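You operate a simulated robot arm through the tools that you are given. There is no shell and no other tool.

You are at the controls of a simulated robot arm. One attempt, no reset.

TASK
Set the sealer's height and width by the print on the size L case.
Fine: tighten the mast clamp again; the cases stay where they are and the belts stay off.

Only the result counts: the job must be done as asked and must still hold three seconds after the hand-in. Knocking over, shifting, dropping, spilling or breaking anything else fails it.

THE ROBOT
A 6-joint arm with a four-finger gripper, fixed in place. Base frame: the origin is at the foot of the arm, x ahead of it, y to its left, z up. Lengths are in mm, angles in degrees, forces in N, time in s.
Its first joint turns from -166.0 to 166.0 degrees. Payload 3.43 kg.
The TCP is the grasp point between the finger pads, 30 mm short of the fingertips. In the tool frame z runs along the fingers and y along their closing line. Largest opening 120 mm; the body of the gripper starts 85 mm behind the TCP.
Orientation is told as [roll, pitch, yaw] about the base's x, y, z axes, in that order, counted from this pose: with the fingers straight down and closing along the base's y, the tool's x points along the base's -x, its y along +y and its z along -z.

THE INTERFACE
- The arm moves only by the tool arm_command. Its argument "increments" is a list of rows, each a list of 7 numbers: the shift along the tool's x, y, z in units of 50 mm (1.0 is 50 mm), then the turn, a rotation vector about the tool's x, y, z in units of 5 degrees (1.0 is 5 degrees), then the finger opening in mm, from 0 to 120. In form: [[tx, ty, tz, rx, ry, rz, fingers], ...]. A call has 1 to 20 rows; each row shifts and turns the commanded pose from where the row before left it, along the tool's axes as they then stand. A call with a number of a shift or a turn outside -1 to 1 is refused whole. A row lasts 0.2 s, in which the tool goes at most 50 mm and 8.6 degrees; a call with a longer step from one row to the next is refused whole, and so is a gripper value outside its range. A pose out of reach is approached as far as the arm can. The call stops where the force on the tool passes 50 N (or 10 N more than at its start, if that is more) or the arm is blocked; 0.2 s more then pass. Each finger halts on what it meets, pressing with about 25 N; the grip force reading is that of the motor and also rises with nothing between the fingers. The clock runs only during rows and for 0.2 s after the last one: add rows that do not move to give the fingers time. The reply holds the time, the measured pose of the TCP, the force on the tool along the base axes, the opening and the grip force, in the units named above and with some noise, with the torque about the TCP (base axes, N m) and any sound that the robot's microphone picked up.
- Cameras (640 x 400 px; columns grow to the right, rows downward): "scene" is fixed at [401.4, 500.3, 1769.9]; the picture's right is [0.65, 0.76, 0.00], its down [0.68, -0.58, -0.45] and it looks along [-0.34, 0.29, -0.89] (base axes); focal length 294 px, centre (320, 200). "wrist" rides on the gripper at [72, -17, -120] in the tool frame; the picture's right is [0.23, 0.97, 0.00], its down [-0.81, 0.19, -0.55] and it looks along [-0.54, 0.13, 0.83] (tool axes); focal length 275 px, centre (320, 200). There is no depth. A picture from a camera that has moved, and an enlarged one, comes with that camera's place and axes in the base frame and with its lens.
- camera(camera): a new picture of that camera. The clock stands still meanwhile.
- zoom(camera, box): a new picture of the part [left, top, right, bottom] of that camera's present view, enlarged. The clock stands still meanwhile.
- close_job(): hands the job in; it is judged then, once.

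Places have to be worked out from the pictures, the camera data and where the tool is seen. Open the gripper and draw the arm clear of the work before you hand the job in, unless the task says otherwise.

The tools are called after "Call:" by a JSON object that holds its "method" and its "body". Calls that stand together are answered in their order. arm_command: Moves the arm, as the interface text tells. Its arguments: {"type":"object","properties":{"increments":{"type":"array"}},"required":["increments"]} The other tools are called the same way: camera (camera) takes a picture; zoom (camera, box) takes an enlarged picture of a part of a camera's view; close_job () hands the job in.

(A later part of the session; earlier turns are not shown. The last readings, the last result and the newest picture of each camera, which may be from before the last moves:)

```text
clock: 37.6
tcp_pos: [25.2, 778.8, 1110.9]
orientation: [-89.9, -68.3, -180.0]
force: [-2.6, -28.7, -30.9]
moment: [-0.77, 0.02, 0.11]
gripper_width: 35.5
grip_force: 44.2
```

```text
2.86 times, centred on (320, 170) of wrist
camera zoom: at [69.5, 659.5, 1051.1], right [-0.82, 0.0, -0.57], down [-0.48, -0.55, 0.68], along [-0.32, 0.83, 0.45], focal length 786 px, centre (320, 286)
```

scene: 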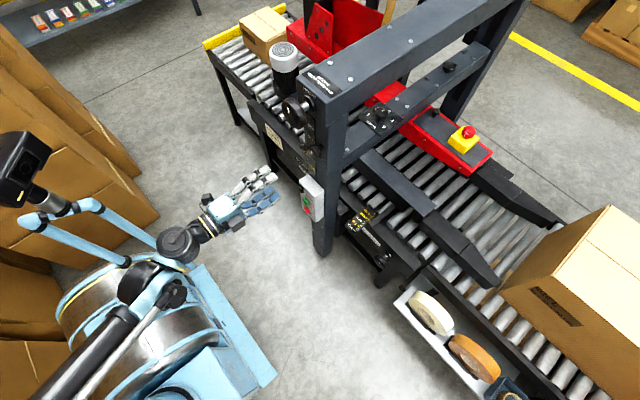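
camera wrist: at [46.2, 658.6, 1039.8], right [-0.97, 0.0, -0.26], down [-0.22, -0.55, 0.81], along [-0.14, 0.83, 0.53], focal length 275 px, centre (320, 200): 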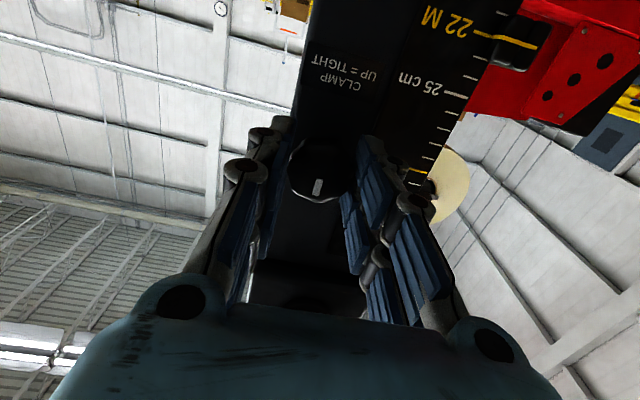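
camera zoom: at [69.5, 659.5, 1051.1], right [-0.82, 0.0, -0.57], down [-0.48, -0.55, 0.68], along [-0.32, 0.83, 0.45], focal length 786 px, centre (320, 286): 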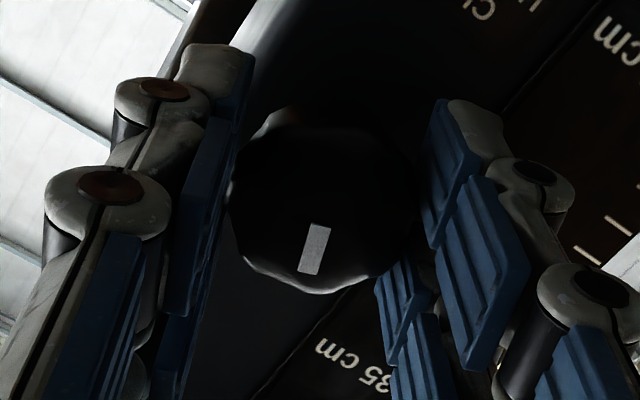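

The clamp turned 20° with the gripper and the torque is almost nil. I'll release and regrip to shed the side load, then keep turning.

Call:
{"method": "arm_command", "body": {"increments": [[0, 0, 0, 0, 0, 0, 45], [0, 0, 0, 0, 0, 0, 45], [0, 0, 0, 0, 0, 0, 45]]}}

Call:
{"method": "arm_command", "body": {"increments": [[0, 0, 0, 0, 0, 0, 20], [0, 0, 0, 0, 0, 0, 20], [0, 0, 0, 0, 0, 0, 20]]}}

Call:
{"method": "zoom", "body": {"camera": "wrist", "box": [220, 100, 420, 240]}}

```text
clock: 38.4
tcp_pos: [26.9, 780.2, 1111.5]
orientation: [-89.9, -68.4, 180.0]
force: [-0.2, -0.7, 1.0]
moment: [0.04, -0.05, 0.0]
gripper_width: 45.0
grip_force: 0.1
```

```text
clock: 39.2
tcp_pos: [25.8, 778.3, 1110.6]
orientation: [-89.9, -68.2, 180.0]
force: [-6.5, -1.1, -4.5]
moment: [-0.04, -0.01, 0.26]
gripper_width: 35.9
grip_force: 45.4
```

```text
2.86 times, centred on (320, 170) of wrist
camera zoom: at [69.4, 659.9, 1051.1], right [-0.82, 0.0, -0.57], down [-0.48, -0.55, 0.68], along [-0.32, 0.83, 0.45], focal length 786 px, centre (320, 286)
```

zoom: 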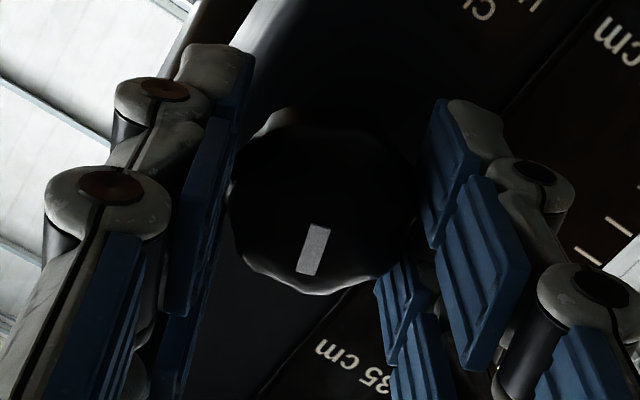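

Call:
{"method": "arm_command", "body": {"increments": [[0, 0, 0, 0, 0, -1, 20], [0, 0, 0, 0, 0, -1, 20], [0, 0, 0, 0, 0, -1, 20], [0, 0, 0, 0, 0, -1, 20], [0, 0, 0, 0, 0, -1, 20], [0, 0, 0, 0, 0, -1, 20], [0, 0, 0, 0, 0, 0, 20]]}}

Call:
{"method": "zoom", "body": {"camera": "wrist", "box": [220, 100, 420, 240]}}

```text
clock: 40.8
tcp_pos: [25.4, 778.9, 1111.6]
orientation: [-90.0, -38.2, -180.0]
force: [-12.6, -15.3, -31.2]
moment: [-0.77, 0.06, 0.28]
gripper_width: 35.7
grip_force: 45.3
```

```text
2.86 times, centred on (320, 170) of wrist
camera zoom: at [93.4, 659.9, 1080.0], right [-0.42, 0.0, -0.91], down [-0.75, -0.55, 0.35], along [-0.5, 0.83, 0.23], focal length 786 px, centre (320, 286)
```

zoom: 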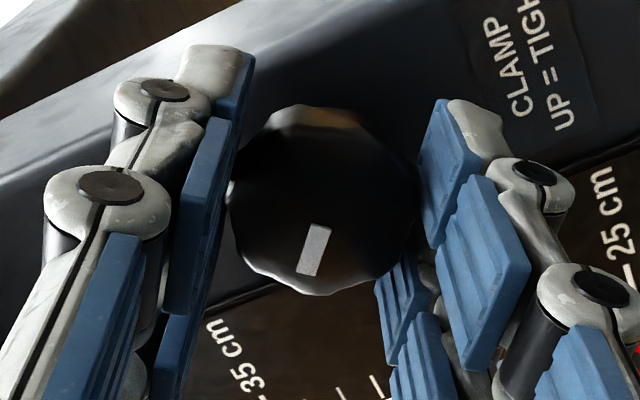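

Turned about 50° so far, with no stop met and a torque of only 0.06 N·m. I'll regrip to relax and continue another 40°.

Call:
{"method": "arm_command", "body": {"increments": [[0, 0, 0, 0, 0, 0, 45], [0, 0, 0, 0, 0, 0, 45], [0, 0, 0, 0, 0, 0, 45], [0, 0, 0, 0, 0, 0, 20], [0, 0, 0, 0, 0, 0, 20], [0, 0, 0, 0, 0, 0, 20]]}}

Call:
{"method": "arm_command", "body": {"increments": [[0, 0, 0, 0, 0, -1, 20], [0, 0, 0, 0, 0, -1, 20], [0, 0, 0, 0, 0, -1, 20], [0, 0, 0, 0, 0, -1, 20], [0, 0, 0, 0, 0, -1, 20], [0, 0, 0, 0, 0, -1, 20], [0, 0, 0, 0, 0, -1, 20], [0, 0, 0, 0, 0, -1, 20], [0, 0, 0, 0, 0, 0, 20]]}}

Call:
{"method": "arm_command", "body": {"increments": [[0, 0, 0, 0, 0, 0, 60], [0, 0, 0, 0, 0, 0, 60], [0, 0, 0, 0, 0, 0, 60]]}}

Call:
{"method": "zoom", "body": {"camera": "wrist", "box": [220, 100, 420, 240]}}

```text
clock: 42.2
tcp_pos: [25.5, 778.9, 1110.3]
orientation: [-89.9, -38.3, -180.0]
force: [-7.9, -9.6, -27.9]
moment: [-0.6, 0.04, 0.24]
gripper_width: 36.1
grip_force: 45.1
```

```text
clock: 44.0
tcp_pos: [17.4, 779.9, 1110.0]
orientation: [-89.9, 0.4, 179.8]
force: [37.3, 1.2, -14.9]
moment: [-0.18, 0.12, -0.89]
gripper_width: 37.0
grip_force: 45.1
stopped in row 8: the force on the tool passed its limit at 52 N (the readings are from after the stop); the commanded pose is now the measured one
```

```text
clock: 44.8
tcp_pos: [14.5, 778.0, 1111.2]
orientation: [-89.9, 0.6, -179.9]
force: [-0.5, -0.6, -0.4]
moment: [-0.03, 0.04, 0.0]
gripper_width: 59.9
grip_force: 0.0
```

```text
2.86 times, centred on (320, 170) of wrist
camera zoom: at [85.6, 659.1, 1129.1], right [0.24, 0.0, -0.97], down [-0.81, -0.55, -0.2], along [-0.54, 0.83, -0.13], focal length 786 px, centre (320, 286)
```

zoom: 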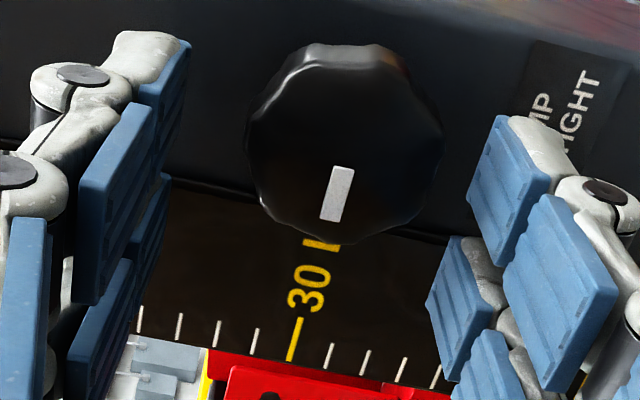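

The clamp's mark now points to -x, about 95° off "up", so it should be loose. I'll back away and go up to the height knob, which has its centre near (-2, 755, 1259).

Call:
{"method": "arm_command", "body": {"increments": [[0, 0, -0.8, 0, 0, 0, 70], [0, 0, -0.8, 0, 0, 0, 90], [0, 0, -0.4, 0, 0, 0, 110], [-0.08, -0.745, 0, 0, 0, 0, 110], [-0.08, -0.745, 0, 0, 0, 0, 110], [-0.08, -0.745, 0, 0, 0, 0, 110], [-0.09, -0.745, 0, 0, 0, 0, 110], [0, 0, 0, 0, 0, 0, 110], [0, 0, 0, 0, 0, 0, 110]]}}

Call:
{"method": "camera", "body": {"camera": "wrist"}}

Call:
{"method": "zoom", "body": {"camera": "scene", "box": [200, 60, 400, 200]}}

```text
clock: 46.8
tcp_pos: [-3.7, 679.9, 1263.0]
orientation: [-90.1, 0.7, -179.9]
force: [-0.2, 0.1, -0.1]
moment: [0.02, 0.04, -0.01]
gripper_width: 109.9
grip_force: 0.1
```

```text
taken
camera wrist: at [67.8, 560.6, 1280.3], right [0.24, 0.0, -0.97], down [-0.81, -0.55, -0.2], along [-0.54, 0.83, -0.13], focal length 275 px, centre (320, 200)
```

wrist: 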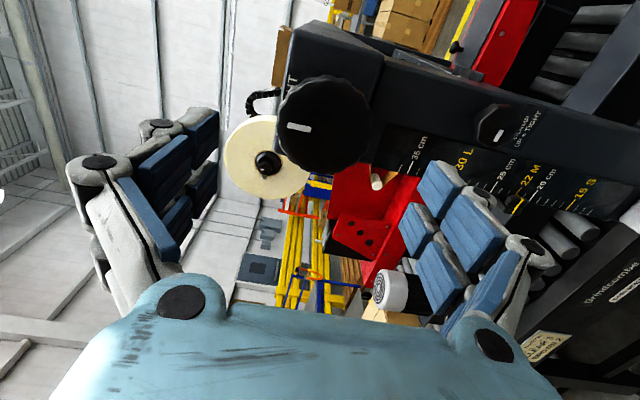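

```text
2.86 times, centred on (300, 130) of scene
camera zoom: at [401.4, 500.3, 1769.9], right [0.65, 0.76, 0.0], down [0.68, -0.58, -0.45], along [-0.34, 0.29, -0.89], focal length 840 px, centre (377, 400)
```

zoom: 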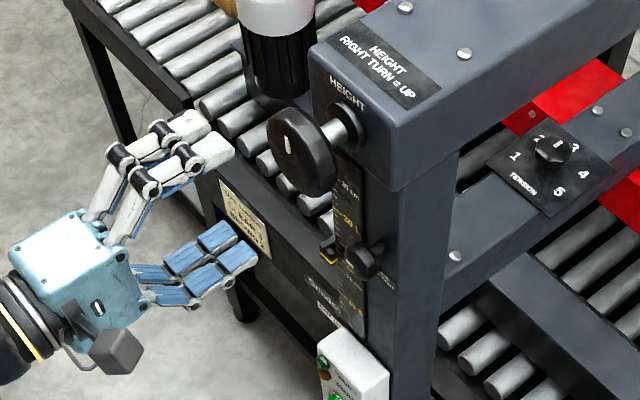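

I'll locate the height knob precisely here, then rotate further counter-clockwise. That tests the joint range and gives a second view.

Call:
{"method": "zoom", "body": {"camera": "wrist", "box": [250, 60, 410, 180]}}

Call:
{"method": "arm_command", "body": {"increments": [[0, 0, 0, 0, 0, -1, 110], [0, 0, 0, 0, 0, -1, 110], [0, 0, 0, 0, 0, -1, 110], [0, 0, 0, 0, 0, -1, 110], [0, 0, 0, 0, 0, -1, 110], [0, 0, 0, 0, 0, -1, 110], [0, 0, 0, 0, 0, -1, 110], [0, 0, 0, 0, 0, -1, 110], [0, 0, 0, 0, 0, -1, 110], [0, 0, 0, 0, 0, -1, 110], [0, 0, 0, 0, 0, -1, 110], [0, 0, 0, 0, 0, -1, 110], [0, 0, 0, 0, 0, -1, 110], [0, 0, 0, 0, 0, -1, 110], [0, 0, 0, 0, 0, -1, 110], [0, 0, 0, 0, 0, -1, 110], [0, 0, 0, 0, 0, -1, 110], [0, 0, 0, 0, 0, -1, 110], [0, 0, 0, 0, 0, 0, 110], [0, 0, 0, 0, 0, 0, 110]]}}

Call:
{"method": "camera", "body": {"camera": "wrist"}}

Call:
{"method": "zoom", "body": {"camera": "wrist", "box": [250, 60, 410, 180]}}

```text
3.33 times, centred on (330, 120) of wrist
camera zoom: at [67.8, 560.6, 1280.3], right [0.24, 0.0, -0.97], down [-0.81, -0.55, -0.2], along [-0.54, 0.83, -0.13], focal length 918 px, centre (287, 467)
```

zoom: 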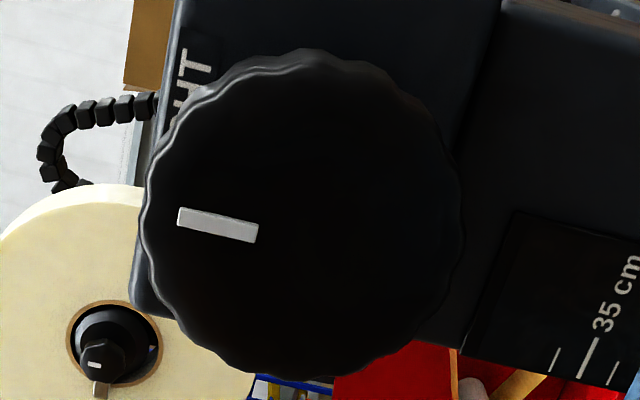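

```text
clock: 51.0
tcp_pos: [-3.5, 678.1, 1258.6]
orientation: [86.2, 89.3, -3.7]
force: [-0.5, 0.1, -0.5]
moment: [-0.02, 0.06, 0.0]
gripper_width: 109.9
grip_force: 0.0
```

```text
taken
camera wrist: at [-21.0, 559.4, 1331.0], right [0.97, 0.0, 0.24], down [0.2, -0.55, -0.81], along [0.13, 0.83, -0.54], focal length 275 px, centre (320, 200)
```

wrist: 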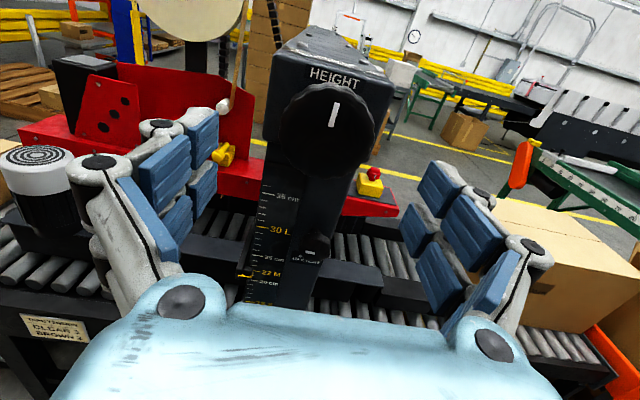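

```text
3.33 times, centred on (330, 120) of wrist
camera zoom: at [-21.0, 559.4, 1331.0], right [0.97, 0.0, 0.24], down [0.2, -0.55, -0.81], along [0.13, 0.83, -0.54], focal length 918 px, centre (287, 467)
```

zoom: 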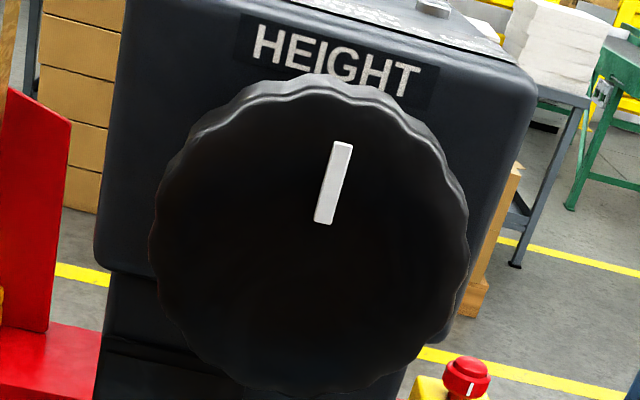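

The range is fine to -270°, and this view shows the scale upright. Both views give the height knob's centre as (2, 760, 1261), about 70 mm across. I'll approach and grip it.

Call:
{"method": "arm_command", "body": {"increments": [[0.048, 0.114, 0.5, 0, 0, 0, 110], [0, 0, 0.5, 0, 0, 0, 110], [0, 0, 0.5, 0, 0, 0, 110], [0, 0, 0.18, 0, 0, 0, 110], [0, 0, 0, 0, 0, 0, 110], [0, 0, 0, 0, 0, 0, 50], [0, 0, 0, 0, 0, 0, 50], [0, 0, 0, 0, 0, 0, 50], [0, 0, 0, 0, 0, 0, 50]]}}

Call:
{"method": "camera", "body": {"camera": "wrist"}}

Call:
{"method": "zoom", "body": {"camera": "scene", "box": [220, 50, 380, 180]}}

```text
clock: 53.0
tcp_pos: [1.6, 763.3, 1262.6]
orientation: [86.5, 89.4, -3.4]
force: [3.2, -12.7, -10.5]
moment: [0.05, 0.0, -0.05]
gripper_width: 69.7
grip_force: 44.9
```

```text
taken
camera wrist: at [-16.0, 644.3, 1334.1], right [0.97, 0.0, 0.24], down [0.2, -0.55, -0.81], along [0.13, 0.83, -0.54], focal length 275 px, centre (320, 200)
```

wrist: 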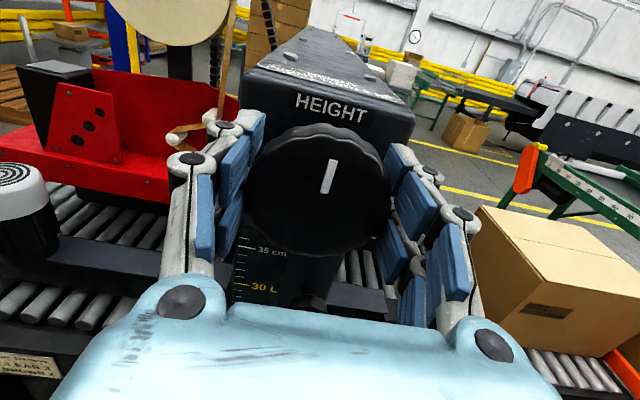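

```text
3.08 times, centred on (300, 115) of scene
camera zoom: at [401.4, 500.3, 1769.9], right [0.65, 0.76, 0.0], down [0.68, -0.58, -0.45], along [-0.34, 0.29, -0.89], focal length 905 px, centre (382, 462)
```

zoom: 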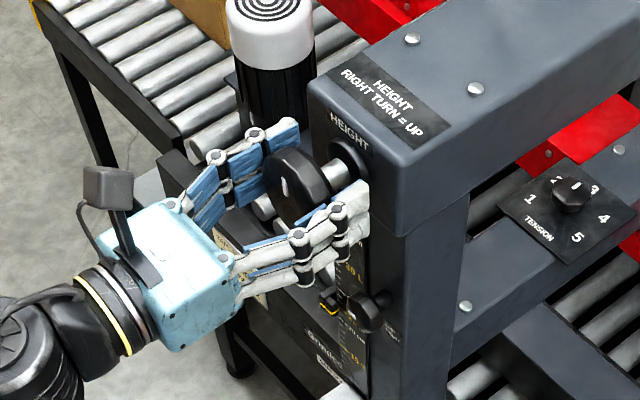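

Well centred on the height knob at 69.7 mm. I'll turn right (clockwise) 40° and check the forces and the pointer.

Call:
{"method": "arm_command", "body": {"increments": [[0, 0, 0, 0, 0, 1, 50], [0, 0, 0, 0, 0, 1, 50], [0, 0, 0, 0, 0, 1, 50], [0, 0, 0, 0, 0, 1, 50], [0, 0, 0, 0, 0, 1, 50], [0, 0, 0, 0, 0, 1, 50], [0, 0, 0, 0, 0, 1, 50], [0, 0, 0, 0, 0, 1, 50], [0, 0, 0, 0, 0, 0, 50]]}}

Call:
{"method": "zoom", "body": {"camera": "scene", "box": [280, 110, 340, 190]}}

Call:
{"method": "camera", "body": {"camera": "wrist"}}

```text
clock: 55.0
tcp_pos: [1.7, 763.0, 1261.6]
orientation: [-89.9, 50.5, -180.0]
force: [14.4, 17.0, 0.7]
moment: [0.26, -0.04, -0.13]
gripper_width: 69.4
grip_force: 45.0
```

```text
5.00 times, centred on (310, 150) of scene
camera zoom: at [401.4, 500.3, 1769.9], right [0.65, 0.76, 0.0], down [0.68, -0.58, -0.45], along [-0.34, 0.29, -0.89], focal length 1471 px, centre (370, 450)
```

zoom: 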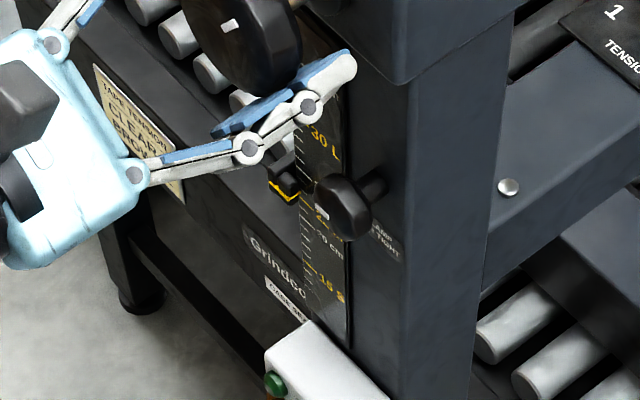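

```text
taken
camera wrist: at [35.1, 643.6, 1327.7], right [0.9, 0.0, -0.44], down [-0.37, -0.55, -0.75], along [-0.24, 0.83, -0.5], focal length 275 px, centre (320, 200)
```

wrist: 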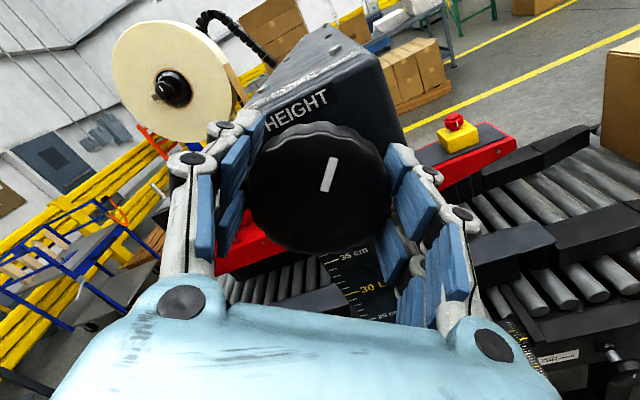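

Call:
{"method": "zoom", "body": {"camera": "scene", "box": [290, 125, 330, 175]}}

Call:
{"method": "arm_command", "body": {"increments": [[0, 0, 0, 0, 0, 1, 50], [0, 0, 0, 0, 0, 1, 50], [0, 0, 0, 0, 0, 1, 50], [0, 0, 0, 0, 0, 1, 50], [0, 0, 0, 0, 0, 1, 50], [0, 0, 0, 0, 0, 1, 50], [0, 0, 0, 0, 0, 1, 50], [0, 0, 0, 0, 0, 1, 50], [0, 0, 0, 0, 0, 1, 50], [0, 0, 0, 0, 0, 1, 50], [0, 0, 0, 0, 0, 1, 50], [0, 0, 0, 0, 0, 1, 50], [0, 0, 0, 0, 0, 0, 50]]}}

Call:
{"method": "zoom", "body": {"camera": "scene", "box": [290, 125, 330, 175]}}

```text
8.00 times, centred on (310, 150) of scene
camera zoom: at [401.4, 500.3, 1769.9], right [0.65, 0.76, 0.0], down [0.68, -0.58, -0.45], along [-0.34, 0.29, -0.89], focal length 2353 px, centre (400, 600)
```

zoom: 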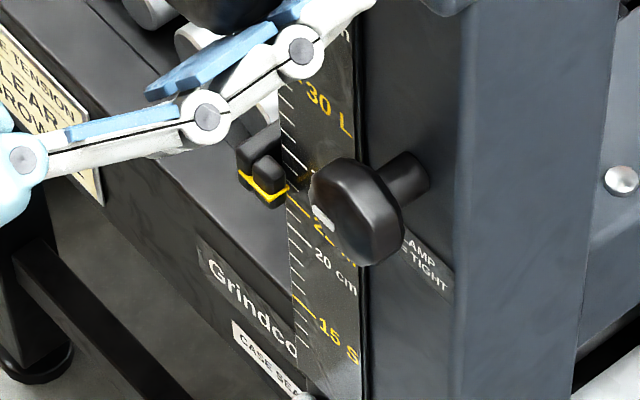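

```text
clock: 55.9
tcp_pos: [-5.8, 765.0, 1257.8]
orientation: [-89.6, 32.9, 179.6]
force: [56.3, -12.4, -68.7]
moment: [0.16, 0.46, -1.4]
gripper_width: 73.4
grip_force: 45.5
stopped in row 4: the force on the tool passed its limit at 54 N (the readings are from after the stop); the commanded pose is now the measured one
```

```text
8.00 times, centred on (310, 150) of scene
camera zoom: at [401.4, 500.3, 1769.9], right [0.65, 0.76, 0.0], down [0.68, -0.58, -0.45], along [-0.34, 0.29, -0.89], focal length 2353 px, centre (400, 600)
```

zoom: 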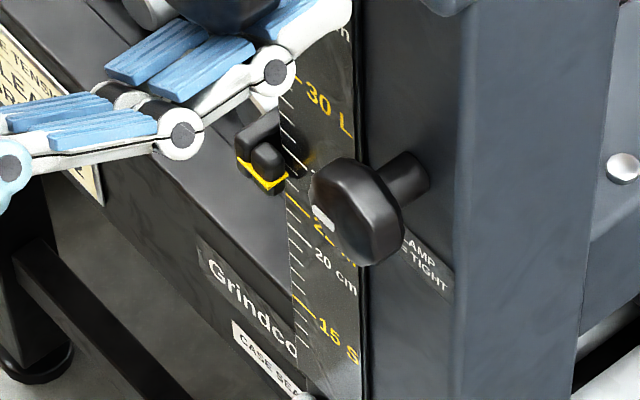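

The pointer rises as I turn right, roughly 1 cm per 30°. The side force tripped the stop again, so I'll release and look at the arm's configuration.

Call:
{"method": "arm_command", "body": {"increments": [[0, 0, 0, 0, 0, 0, 110], [0, 0, 0, 0, 0, 0, 110], [0, 0, 0, 0, 0, 0, 110]]}}

Call:
{"method": "camera", "body": {"camera": "scene"}}

Call:
{"method": "camera", "body": {"camera": "wrist"}}

Call:
{"method": "zoom", "body": {"camera": "scene", "box": [0, 60, 320, 400]}}

```text
clock: 56.7
tcp_pos: [-15.1, 762.8, 1262.7]
orientation: [-89.8, 33.2, -179.8]
force: [0.0, -0.2, 0.7]
moment: [0.04, 0.0, 0.02]
gripper_width: 109.8
grip_force: 0.1
```

```text
taken
```

scene: 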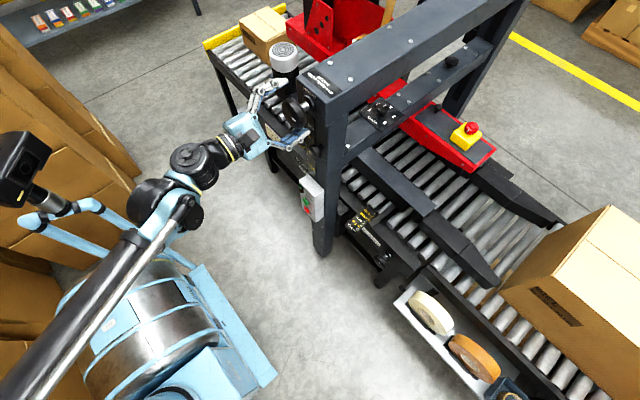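

```text
taken
camera wrist: at [37.2, 642.7, 1315.3], right [0.73, 0.0, -0.69], down [-0.57, -0.55, -0.6], along [-0.38, 0.83, -0.4], focal length 275 px, centre (320, 200)
```

wrist: 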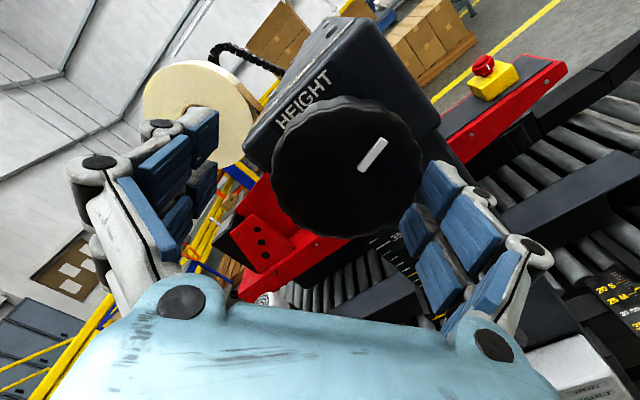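

```text
1.18 times, centred on (160, 230) of scene
camera zoom: at [401.4, 500.3, 1769.9], right [0.65, 0.76, 0.0], down [0.68, -0.58, -0.45], along [-0.34, 0.29, -0.89], focal length 346 px, centre (508, 165)
```

zoom: 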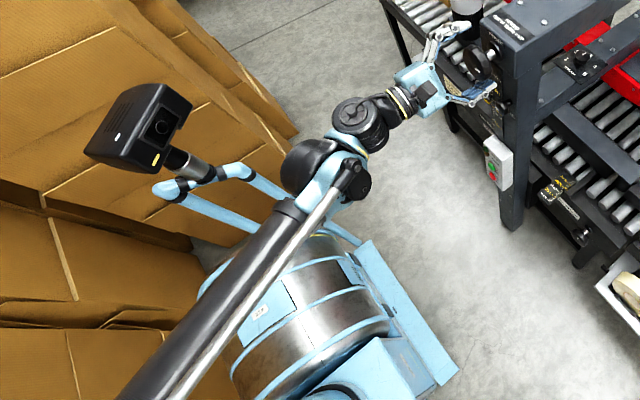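

The TCP jumped 17 mm in -x at the stop. I'll recentre on the knob, regrip and hold without turning, to see whether the force grows by itself.

Call:
{"method": "arm_command", "body": {"increments": [[0.281, 0.184, 0, 0, 0, 0, 110], [0, 0, 0, 0, 0, 0, 110], [0, 0, 0, 0, 0, 0, 110]]}}

Call:
{"method": "arm_command", "body": {"increments": [[0, 0, 0, 0, 0, 0, 50], [0, 0, 0, 0, 0, 0, 50], [0, 0, 0, 0, 0, 0, 50]]}}

Call:
{"method": "arm_command", "body": {"increments": [[0, 0, 0, 0, 0, 0, 50], [0, 0, 0, 0, 0, 0, 50], [0, 0, 0, 0, 0, 0, 50], [0, 0, 0, 0, 0, 0, 50], [0, 0, 0, 0, 0, 0, 50]]}}

```text
clock: 57.5
tcp_pos: [3.2, 761.8, 1262.6]
orientation: [-90.0, 33.2, -179.9]
force: [0.5, 0.8, -0.3]
moment: [-0.01, 0.02, -0.01]
gripper_width: 110.0
grip_force: 0.0
```

```text
clock: 58.3
tcp_pos: [2.3, 761.8, 1261.7]
orientation: [-89.9, 33.1, -179.9]
force: [5.5, -24.3, -30.4]
moment: [-0.52, -0.08, 0.03]
gripper_width: 70.4
grip_force: 45.1
```

```text
clock: 59.1
tcp_pos: [-6.4, 764.1, 1258.1]
orientation: [-89.8, 33.5, 179.6]
force: [57.6, -16.2, -66.1]
moment: [-0.2, 0.37, -1.22]
gripper_width: 72.3
grip_force: 45.5
stopped in row 3: the force on the tool passed its limit at 50 N (the readings are from after the stop); the commanded pose is now the measured one
```

The force grew with no command at all, so the controller winds up against any small misfit while gripped. Short grip–turn–release cycles with good centring should work. I'll release and read the pose.

Call:
{"method": "arm_command", "body": {"increments": [[0, 0, 0, 0, 0, 0, 110], [0, 0, 0, 0, 0, 0, 110]]}}

Call:
{"method": "arm_command", "body": {"increments": [[0, 0, 0, 0, 0, 0, 110], [0, 0, 0, 0, 0, 0, 110]]}}

Call:
{"method": "zoom", "body": {"camera": "wrist", "box": [250, 60, 450, 260]}}

```text
clock: 59.7
tcp_pos: [-13.2, 760.5, 1262.3]
orientation: [-89.9, 33.9, -179.7]
force: [0.1, -0.3, 0.8]
moment: [0.04, 0.0, 0.0]
gripper_width: 110.0
grip_force: 0.1
```

```text
clock: 60.3
tcp_pos: [-13.2, 762.0, 1261.6]
orientation: [-89.8, 33.8, -179.9]
force: [-0.6, 0.2, -0.1]
moment: [0.04, -0.02, 0.0]
gripper_width: 110.0
grip_force: 0.0
```

```text
2.00 times, centred on (350, 160) of wrist
camera zoom: at [38.4, 642.6, 1315.7], right [0.73, 0.0, -0.68], down [-0.57, -0.55, -0.61], along [-0.38, 0.83, -0.41], focal length 551 px, centre (260, 280)
```

zoom: 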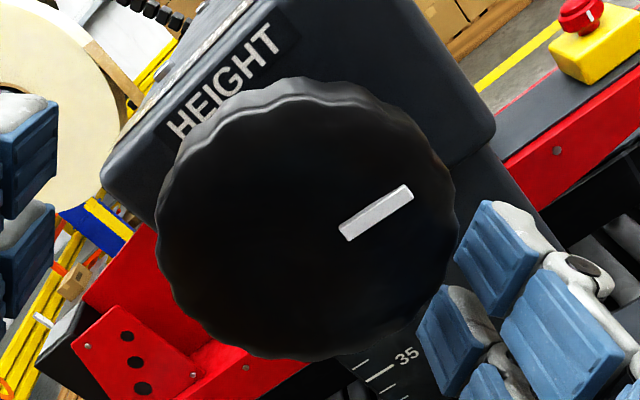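

The knob's mark is now about 95° right of up. I'll recentre with a narrower opening and do one short cycle: close, turn 25°, open.

Call:
{"method": "arm_command", "body": {"increments": [[0.246, 0.197, 0, 0, 0, 0, 100], [0, 0, 0, 0, 0, 0, 86], [0, 0, 0, 0, 0, 0, 86]]}}

Call:
{"method": "arm_command", "body": {"increments": [[0, 0, 0, 0, 0, 0, 50], [0, 0, 0, 0, 0, 1, 50], [0, 0, 0, 0, 0, 1, 50], [0, 0, 0, 0, 0, 1, 50], [0, 0, 0, 0, 0, 1, 50], [0, 0, 0, 0, 0, 1, 50]]}}

Call:
{"method": "arm_command", "body": {"increments": [[0, 0, 0, 0, 0, 0, 86], [0, 0, 0, 0, 0, 0, 86]]}}

Call:
{"method": "zoom", "body": {"camera": "scene", "box": [290, 125, 330, 175]}}

Call:
{"method": "zoom", "body": {"camera": "wrist", "box": [220, 60, 420, 260]}}

```text
clock: 61.1
tcp_pos: [2.8, 761.3, 1260.6]
orientation: [-89.9, 33.9, -180.0]
force: [-0.6, 0.4, 0.0]
moment: [0.0, -0.01, 0.0]
gripper_width: 86.0
grip_force: 0.1
```

```text
clock: 62.5
tcp_pos: [2.3, 761.3, 1260.5]
orientation: [-89.9, 8.9, -180.1]
force: [-0.5, -12.6, -2.6]
moment: [-0.02, -0.05, -0.05]
gripper_width: 69.6
grip_force: 45.6
```

```text
clock: 63.1
tcp_pos: [3.5, 761.1, 1260.8]
orientation: [-89.9, 8.7, -179.9]
force: [-0.5, -0.6, -0.6]
moment: [-0.01, -0.05, 0.0]
gripper_width: 86.0
grip_force: 0.1
```

```text
8.00 times, centred on (310, 150) of scene
camera zoom: at [401.4, 500.3, 1769.9], right [0.65, 0.76, 0.0], down [0.68, -0.58, -0.45], along [-0.34, 0.29, -0.89], focal length 2353 px, centre (400, 600)
```

zoom: 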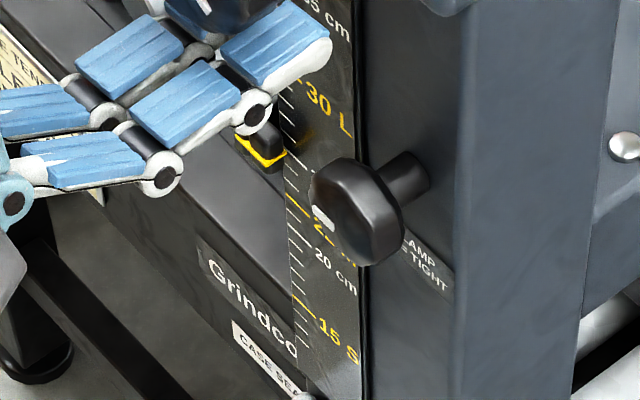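

```text
2.00 times, centred on (320, 160) of wrist
camera zoom: at [72.1, 642.2, 1288.0], right [0.38, 0.0, -0.93], down [-0.77, -0.55, -0.31], along [-0.51, 0.83, -0.21], focal length 551 px, centre (320, 280)
```

zoom: 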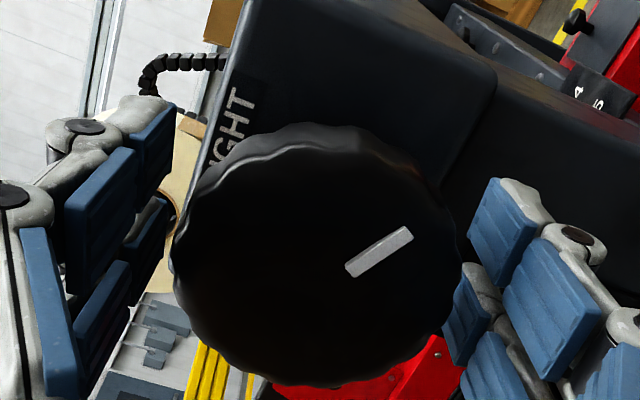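

That cycle was clean, with almost no force: the centre is (2.8, 1260.6). The pointer is at about 25, so the gearing looks like roughly 36–40° per cm. I'll do two 40° cycles.

Call:
{"method": "arm_command", "body": {"increments": [[0, 0, 0, 0, 0, 0, 50], [0, 0, 0, 0, 0, 1, 50], [0, 0, 0, 0, 0, 1, 50], [0, 0, 0, 0, 0, 1, 50], [0, 0, 0, 0, 0, 1, 50], [0, 0, 0, 0, 0, 1, 50], [0, 0, 0, 0, 0, 1, 50], [0, 0, 0, 0, 0, 1, 50], [0, 0, 0, 0, 0, 1, 50], [0, 0, 0, 0, 0, 0, 86], [0, 0, 0, 0, 0, 0, 50], [0, 0, 0, 0, 0, 1, 50], [0, 0, 0, 0, 0, 1, 50], [0, 0, 0, 0, 0, 1, 50], [0, 0, 0, 0, 0, 1, 50], [0, 0, 0, 0, 0, 1, 50], [0, 0, 0, 0, 0, 1, 50], [0, 0, 0, 0, 0, 0, 86], [0, 0, 0, 0, 0, 0, 86]]}}

Call:
{"method": "zoom", "body": {"camera": "scene", "box": [290, 125, 330, 175]}}

Call:
{"method": "zoom", "body": {"camera": "wrist", "box": [220, 60, 420, 260]}}

```text
clock: 64.8
tcp_pos: [-6.9, 762.3, 1262.6]
orientation: [-90.0, -22.2, 179.7]
force: [42.2, 16.3, 51.6]
moment: [-0.7, -0.55, -0.34]
gripper_width: 69.6
grip_force: 44.6
stopped in row 8: the force on the tool passed its limit at 51 N (the readings are from after the stop); the commanded pose is now the measured one
```

```text
8.00 times, centred on (310, 150) of scene
camera zoom: at [401.4, 500.3, 1769.9], right [0.65, 0.76, 0.0], down [0.68, -0.58, -0.45], along [-0.34, 0.29, -0.89], focal length 2353 px, centre (400, 600)
```

zoom: 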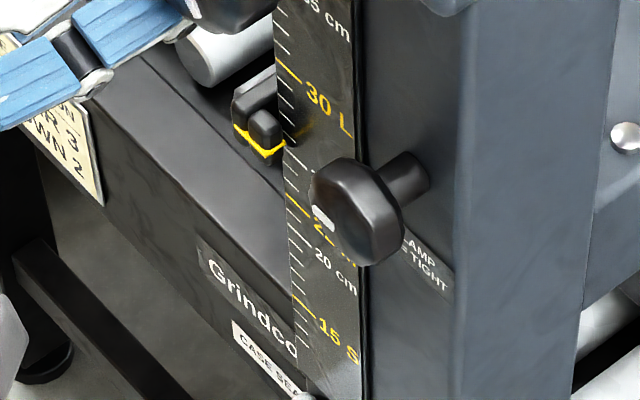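

```text
2.00 times, centred on (320, 160) of wrist
camera zoom: at [66.1, 641.9, 1251.4], right [-0.15, 0.0, -0.99], down [-0.83, -0.55, 0.13], along [-0.54, 0.84, 0.09], focal length 551 px, centre (320, 280)
```

zoom: 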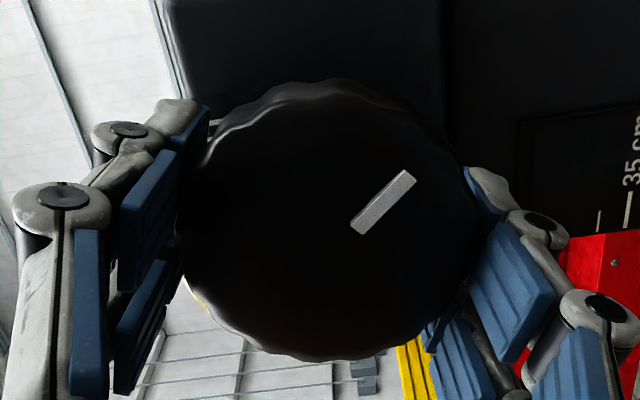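

Longer than about 1.3 s per grip winds up to a stop, so I'll keep to 25° per grip. Releasing and recentring now.

Call:
{"method": "arm_command", "body": {"increments": [[0, 0, 0, 0, 0, 0, 105], [0, 0, 0, 0, 0, 0, 105]]}}

```text
clock: 65.4
tcp_pos: [-13.9, 761.1, 1259.6]
orientation: [-90.0, -22.5, -179.8]
force: [0.0, 0.5, 0.6]
moment: [0.03, -0.01, 0.03]
gripper_width: 105.1
grip_force: 0.0
```

Call:
{"method": "arm_command", "body": {"increments": [[0.301, -0.146, 0, 0, 0, 0, 105], [0, 0, 0, 0, 0, 0, 86], [0, 0, 0, 0, 0, 0, 86]]}}

Call:
{"method": "arm_command", "body": {"increments": [[0, 0, 0, 0, 0, 0, 50], [0, 0, 0, 0, 0, 1, 50], [0, 0, 0, 0, 0, 1, 50], [0, 0, 0, 0, 0, 1, 50], [0, 0, 0, 0, 0, 1, 50], [0, 0, 0, 0, 0, 0, 86], [0, 0, 0, 0, 0, 0, 86]]}}

Call:
{"method": "zoom", "body": {"camera": "scene", "box": [290, 125, 330, 175]}}

Call:
{"method": "zoom", "body": {"camera": "wrist", "box": [220, 60, 420, 260]}}

```text
clock: 66.2
tcp_pos: [4.7, 760.9, 1262.6]
orientation: [-89.9, -22.3, -179.9]
force: [-0.5, -0.7, -0.9]
moment: [0.03, -0.02, -0.01]
gripper_width: 85.8
grip_force: 0.2
```

```text
clock: 67.8
tcp_pos: [4.8, 761.3, 1260.8]
orientation: [-89.8, -42.4, 180.0]
force: [-0.1, -0.4, 0.1]
moment: [-0.04, -0.03, -0.01]
gripper_width: 86.2
grip_force: 0.0
```

```text
8.00 times, centred on (310, 150) of scene
camera zoom: at [401.4, 500.3, 1769.9], right [0.65, 0.76, 0.0], down [0.68, -0.58, -0.45], along [-0.34, 0.29, -0.89], focal length 2353 px, centre (400, 600)
```

zoom: 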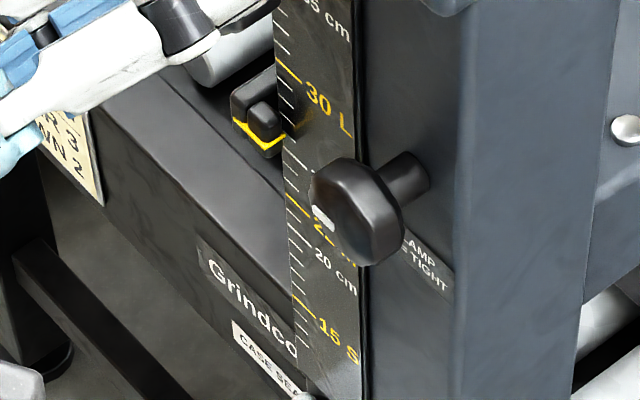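

```text
2.00 times, centred on (320, 160) of wrist
camera zoom: at [70.1, 642.4, 1225.8], right [-0.49, 0.0, -0.87], down [-0.73, -0.55, 0.41], along [-0.48, 0.83, 0.27], focal length 551 px, centre (320, 280)
```

zoom: 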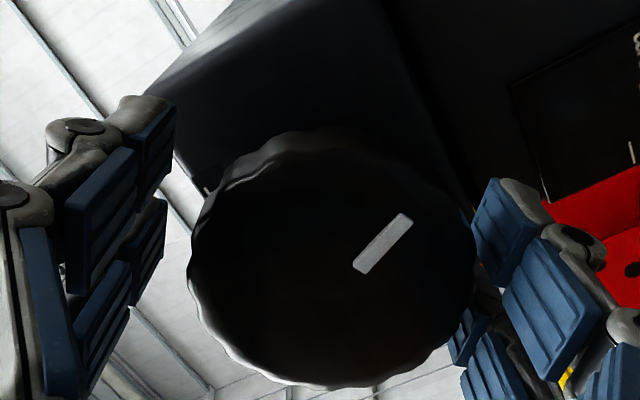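

Clean again. The pointer is near 26, with about 40° of turn per cm. I'll trim x by -2 mm and do two 25° cycles.

Call:
{"method": "arm_command", "body": {"increments": [[-0.03, 0.027, 0, 0, 0, 0, 86], [0, 0, 0, 0, 0, 0, 50], [0, 0, 0, 0, 0, 1, 50], [0, 0, 0, 0, 0, 1, 50], [0, 0, 0, 0, 0, 1, 50], [0, 0, 0, 0, 0, 1, 50], [0, 0, 0, 0, 0, 1, 50], [0, 0, 0, 0, 0, 0, 86], [0, 0, 0, 0, 0, 0, 86]]}}

Call:
{"method": "arm_command", "body": {"increments": [[0, 0, 0, 0, 0, 0, 50], [0, 0, 0, 0, 0, 1, 50], [0, 0, 0, 0, 0, 1, 50], [0, 0, 0, 0, 0, 1, 50], [0, 0, 0, 0, 0, 1, 50], [0, 0, 0, 0, 0, 1, 50], [0, 0, 0, 0, 0, 0, 86], [0, 0, 0, 0, 0, 0, 86]]}}

Call:
{"method": "zoom", "body": {"camera": "scene", "box": [290, 125, 330, 175]}}

Call:
{"method": "zoom", "body": {"camera": "wrist", "box": [220, 60, 420, 260]}}

```text
clock: 69.1
tcp_pos: [-1.1, 761.2, 1262.1]
orientation: [-89.9, -57.5, 179.2]
force: [82.8, 8.4, 47.8]
moment: [-1.1, -0.29, -0.46]
gripper_width: 70.6
grip_force: 45.1
stopped in row 6: the force on the tool passed its limit at 50 N (the readings are from after the stop); the commanded pose is now the measured one
```

```text
clock: 70.9
tcp_pos: [-14.3, 761.0, 1260.8]
orientation: [-88.7, -82.4, 179.0]
force: [25.5, 5.6, 0.0]
moment: [-0.12, 0.07, 0.16]
gripper_width: 98.7
grip_force: 11.0
```

```text
8.00 times, centred on (310, 150) of scene
camera zoom: at [401.4, 500.3, 1769.9], right [0.65, 0.76, 0.0], down [0.68, -0.58, -0.45], along [-0.34, 0.29, -0.89], focal length 2353 px, centre (400, 600)
```

zoom: 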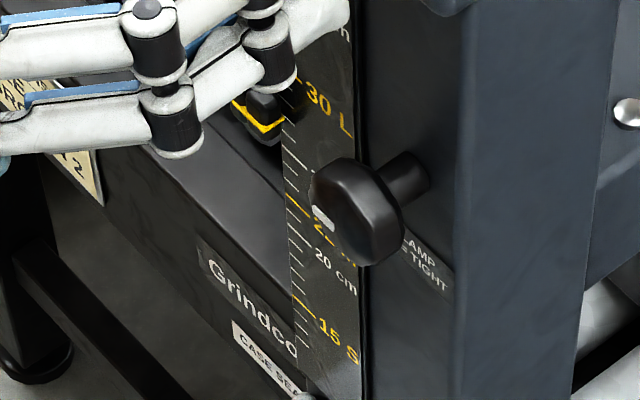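

```text
2.00 times, centred on (320, 160) of wrist
camera zoom: at [14.1, 641.9, 1191.7], right [-0.93, -0.01, -0.36], down [-0.29, -0.55, 0.78], along [-0.2, 0.83, 0.51], focal length 551 px, centre (320, 280)
```

zoom: 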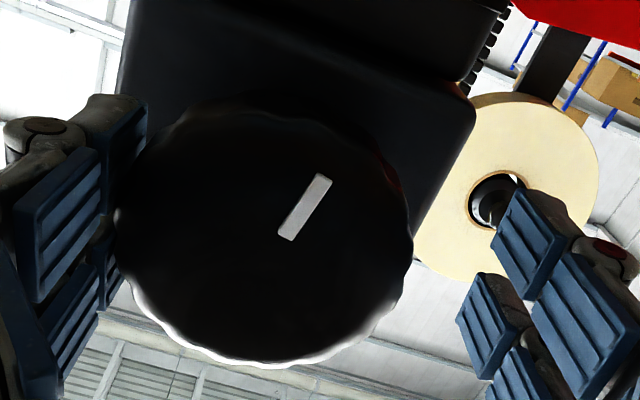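

I trip the force limit from small misfits, and each trip makes the arm step about 16 mm in -x. I'll open fully, recentre, and use shorter 15° bites checked one call at a time.

Call:
{"method": "arm_command", "body": {"increments": [[0, 0, 0, 0, 0, 0, 120], [0.022, -0.165, 0, 0, 0, 0, 120], [0.022, -0.165, 0, 0, 0, 0, 120], [0, 0, 0, 0, 0, 0, 100], [0, 0, 0, 0, 0, 0, 86], [0, 0, 0, 0, 0, 0, 86]]}}

Call:
{"method": "zoom", "body": {"camera": "wrist", "box": [200, 60, 440, 260]}}

Call:
{"method": "zoom", "body": {"camera": "scene", "box": [290, 115, 330, 165]}}

```text
clock: 72.3
tcp_pos: [2.7, 761.6, 1261.2]
orientation: [-88.9, -82.2, 179.1]
force: [-0.3, -0.3, 0.4]
moment: [-0.02, -0.02, 0.02]
gripper_width: 86.1
grip_force: 0.2
```

```text
2.00 times, centred on (320, 160) of wrist
camera zoom: at [29.8, 642.2, 1192.6], right [-0.93, 0.0, -0.36], down [-0.3, -0.55, 0.78], along [-0.2, 0.83, 0.51], focal length 551 px, centre (320, 280)
```

zoom: 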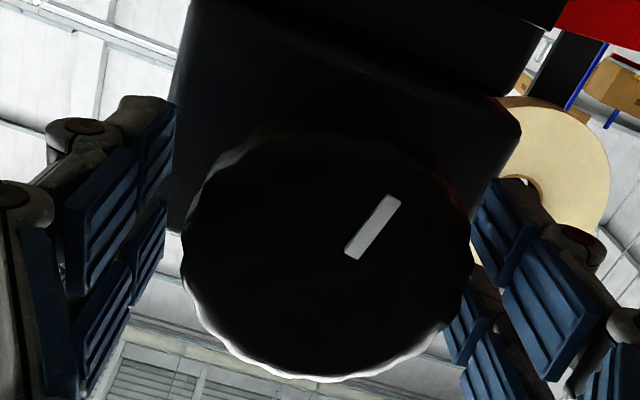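

```text
8.00 times, centred on (310, 140) of scene
camera zoom: at [401.4, 500.3, 1769.9], right [0.65, 0.76, 0.0], down [0.68, -0.58, -0.45], along [-0.34, 0.29, -0.89], focal length 2353 px, centre (400, 680)
```

zoom: 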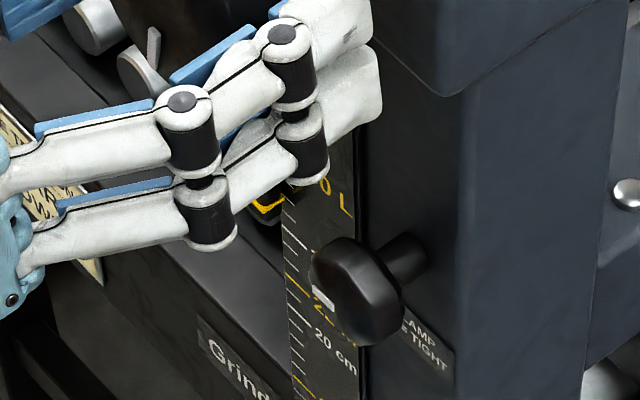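

The knob mark has now turned to about 195° from the start. I'll do two 15° bites.

Call:
{"method": "arm_command", "body": {"increments": [[0, 0, 0, 0, 0, 0, 50], [0, 0, 0, 0, 0, 1, 50], [0, 0, 0, 0, 0, 1, 50], [0, 0, 0, 0, 0, 1, 50], [0, 0, 0, 0, 0, 0, 86], [0, 0, 0, 0, 0, 0, 50], [0, 0, 0, 0, 0, 1, 50], [0, 0, 0, 0, 0, 1, 50], [0, 0, 0, 0, 0, 1, 50], [0, 0, 0, 0, 0, 0, 86], [0, 0, 0, 0, 0, 0, 86]]}}

```text
clock: 74.7
tcp_pos: [2.2, 759.9, 1259.9]
orientation: [89.6, -67.6, 0.6]
force: [-0.6, 0.5, 0.2]
moment: [-0.01, -0.02, 0.02]
gripper_width: 86.0
grip_force: 0.0
```

Clean. I'll look at the mark and the pointer.

Call:
{"method": "zoom", "body": {"camera": "wrist", "box": [200, 60, 440, 260]}}

Call:
{"method": "zoom", "body": {"camera": "scene", "box": [290, 115, 330, 165]}}

Call:
{"method": "camera", "body": {"camera": "wrist"}}

```text
2.00 times, centred on (320, 160) of wrist
camera zoom: at [-6.9, 640.9, 1188.2], right [-0.99, 0.0, 0.16], down [0.13, -0.55, 0.82], along [0.08, 0.84, 0.54], focal length 551 px, centre (320, 280)
```

zoom: 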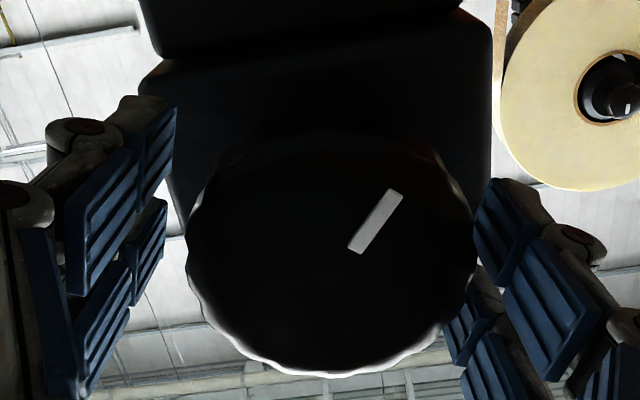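

```text
8.00 times, centred on (310, 140) of scene
camera zoom: at [401.4, 500.3, 1769.9], right [0.65, 0.76, 0.0], down [0.68, -0.58, -0.45], along [-0.34, 0.29, -0.89], focal length 2353 px, centre (400, 680)
```

zoom: 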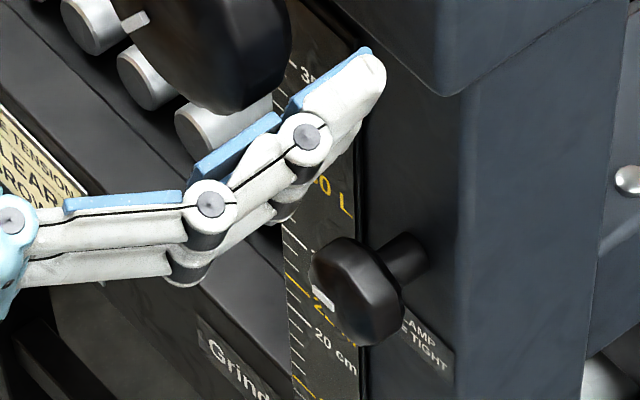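

```text
taken
camera wrist: at [-6.9, 640.9, 1188.2], right [-0.99, 0.0, 0.16], down [0.13, -0.55, 0.82], along [0.08, 0.84, 0.54], focal length 275 px, centre (320, 200)
```

wrist: 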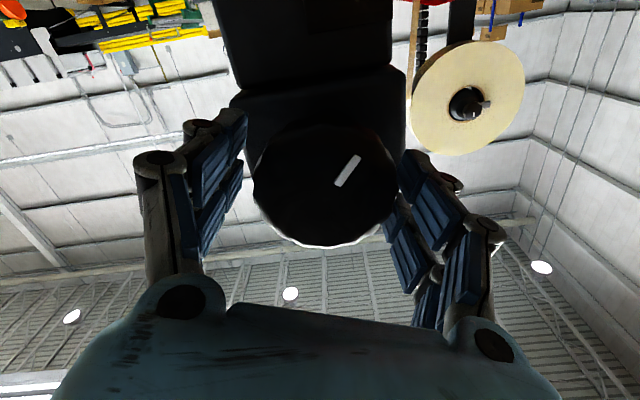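

The mark followed exactly (+30°). I'll do two more 15° bites.

Call:
{"method": "arm_command", "body": {"increments": [[0, 0, 0, 0, 0, 0, 50], [0, 0, 0, 0, 0, 1, 50], [0, 0, 0, 0, 0, 1, 50], [0, 0, 0, 0, 0, 1, 50], [0, 0, 0, 0, 0, 0, 86], [0, 0, 0, 0, 0, 0, 50], [0, 0, 0, 0, 0, 1, 50], [0, 0, 0, 0, 0, 1, 50], [0, 0, 0, 0, 0, 1, 50], [0, 0, 0, 0, 0, 0, 86], [0, 0, 0, 0, 0, 0, 86]]}}

Call:
{"method": "zoom", "body": {"camera": "scene", "box": [290, 115, 330, 165]}}

Call:
{"method": "zoom", "body": {"camera": "wrist", "box": [200, 60, 440, 260]}}

```text
clock: 77.1
tcp_pos: [2.4, 760.2, 1259.4]
orientation: [89.9, -37.8, 0.3]
force: [-0.2, -1.3, 0.5]
moment: [0.02, -0.01, 0.02]
gripper_width: 86.1
grip_force: 0.0
```

```text
8.00 times, centred on (310, 140) of scene
camera zoom: at [401.4, 500.3, 1769.9], right [0.65, 0.76, 0.0], down [0.68, -0.58, -0.45], along [-0.34, 0.29, -0.89], focal length 2353 px, centre (400, 680)
```

zoom: 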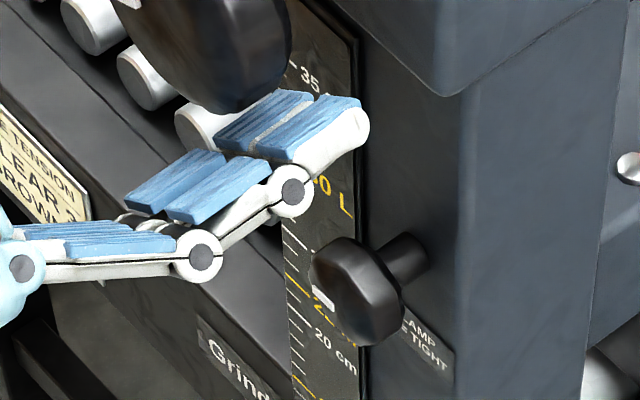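

```text
2.00 times, centred on (320, 160) of wrist
camera zoom: at [-42.1, 640.8, 1203.0], right [-0.78, 0.0, 0.63], down [0.53, -0.55, 0.65], along [0.35, 0.84, 0.43], focal length 551 px, centre (320, 280)
```

zoom: 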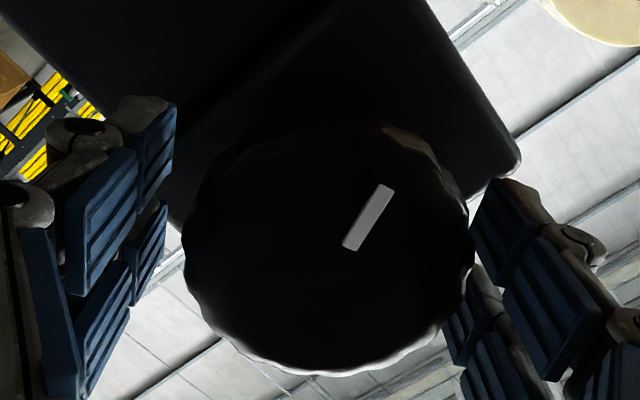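

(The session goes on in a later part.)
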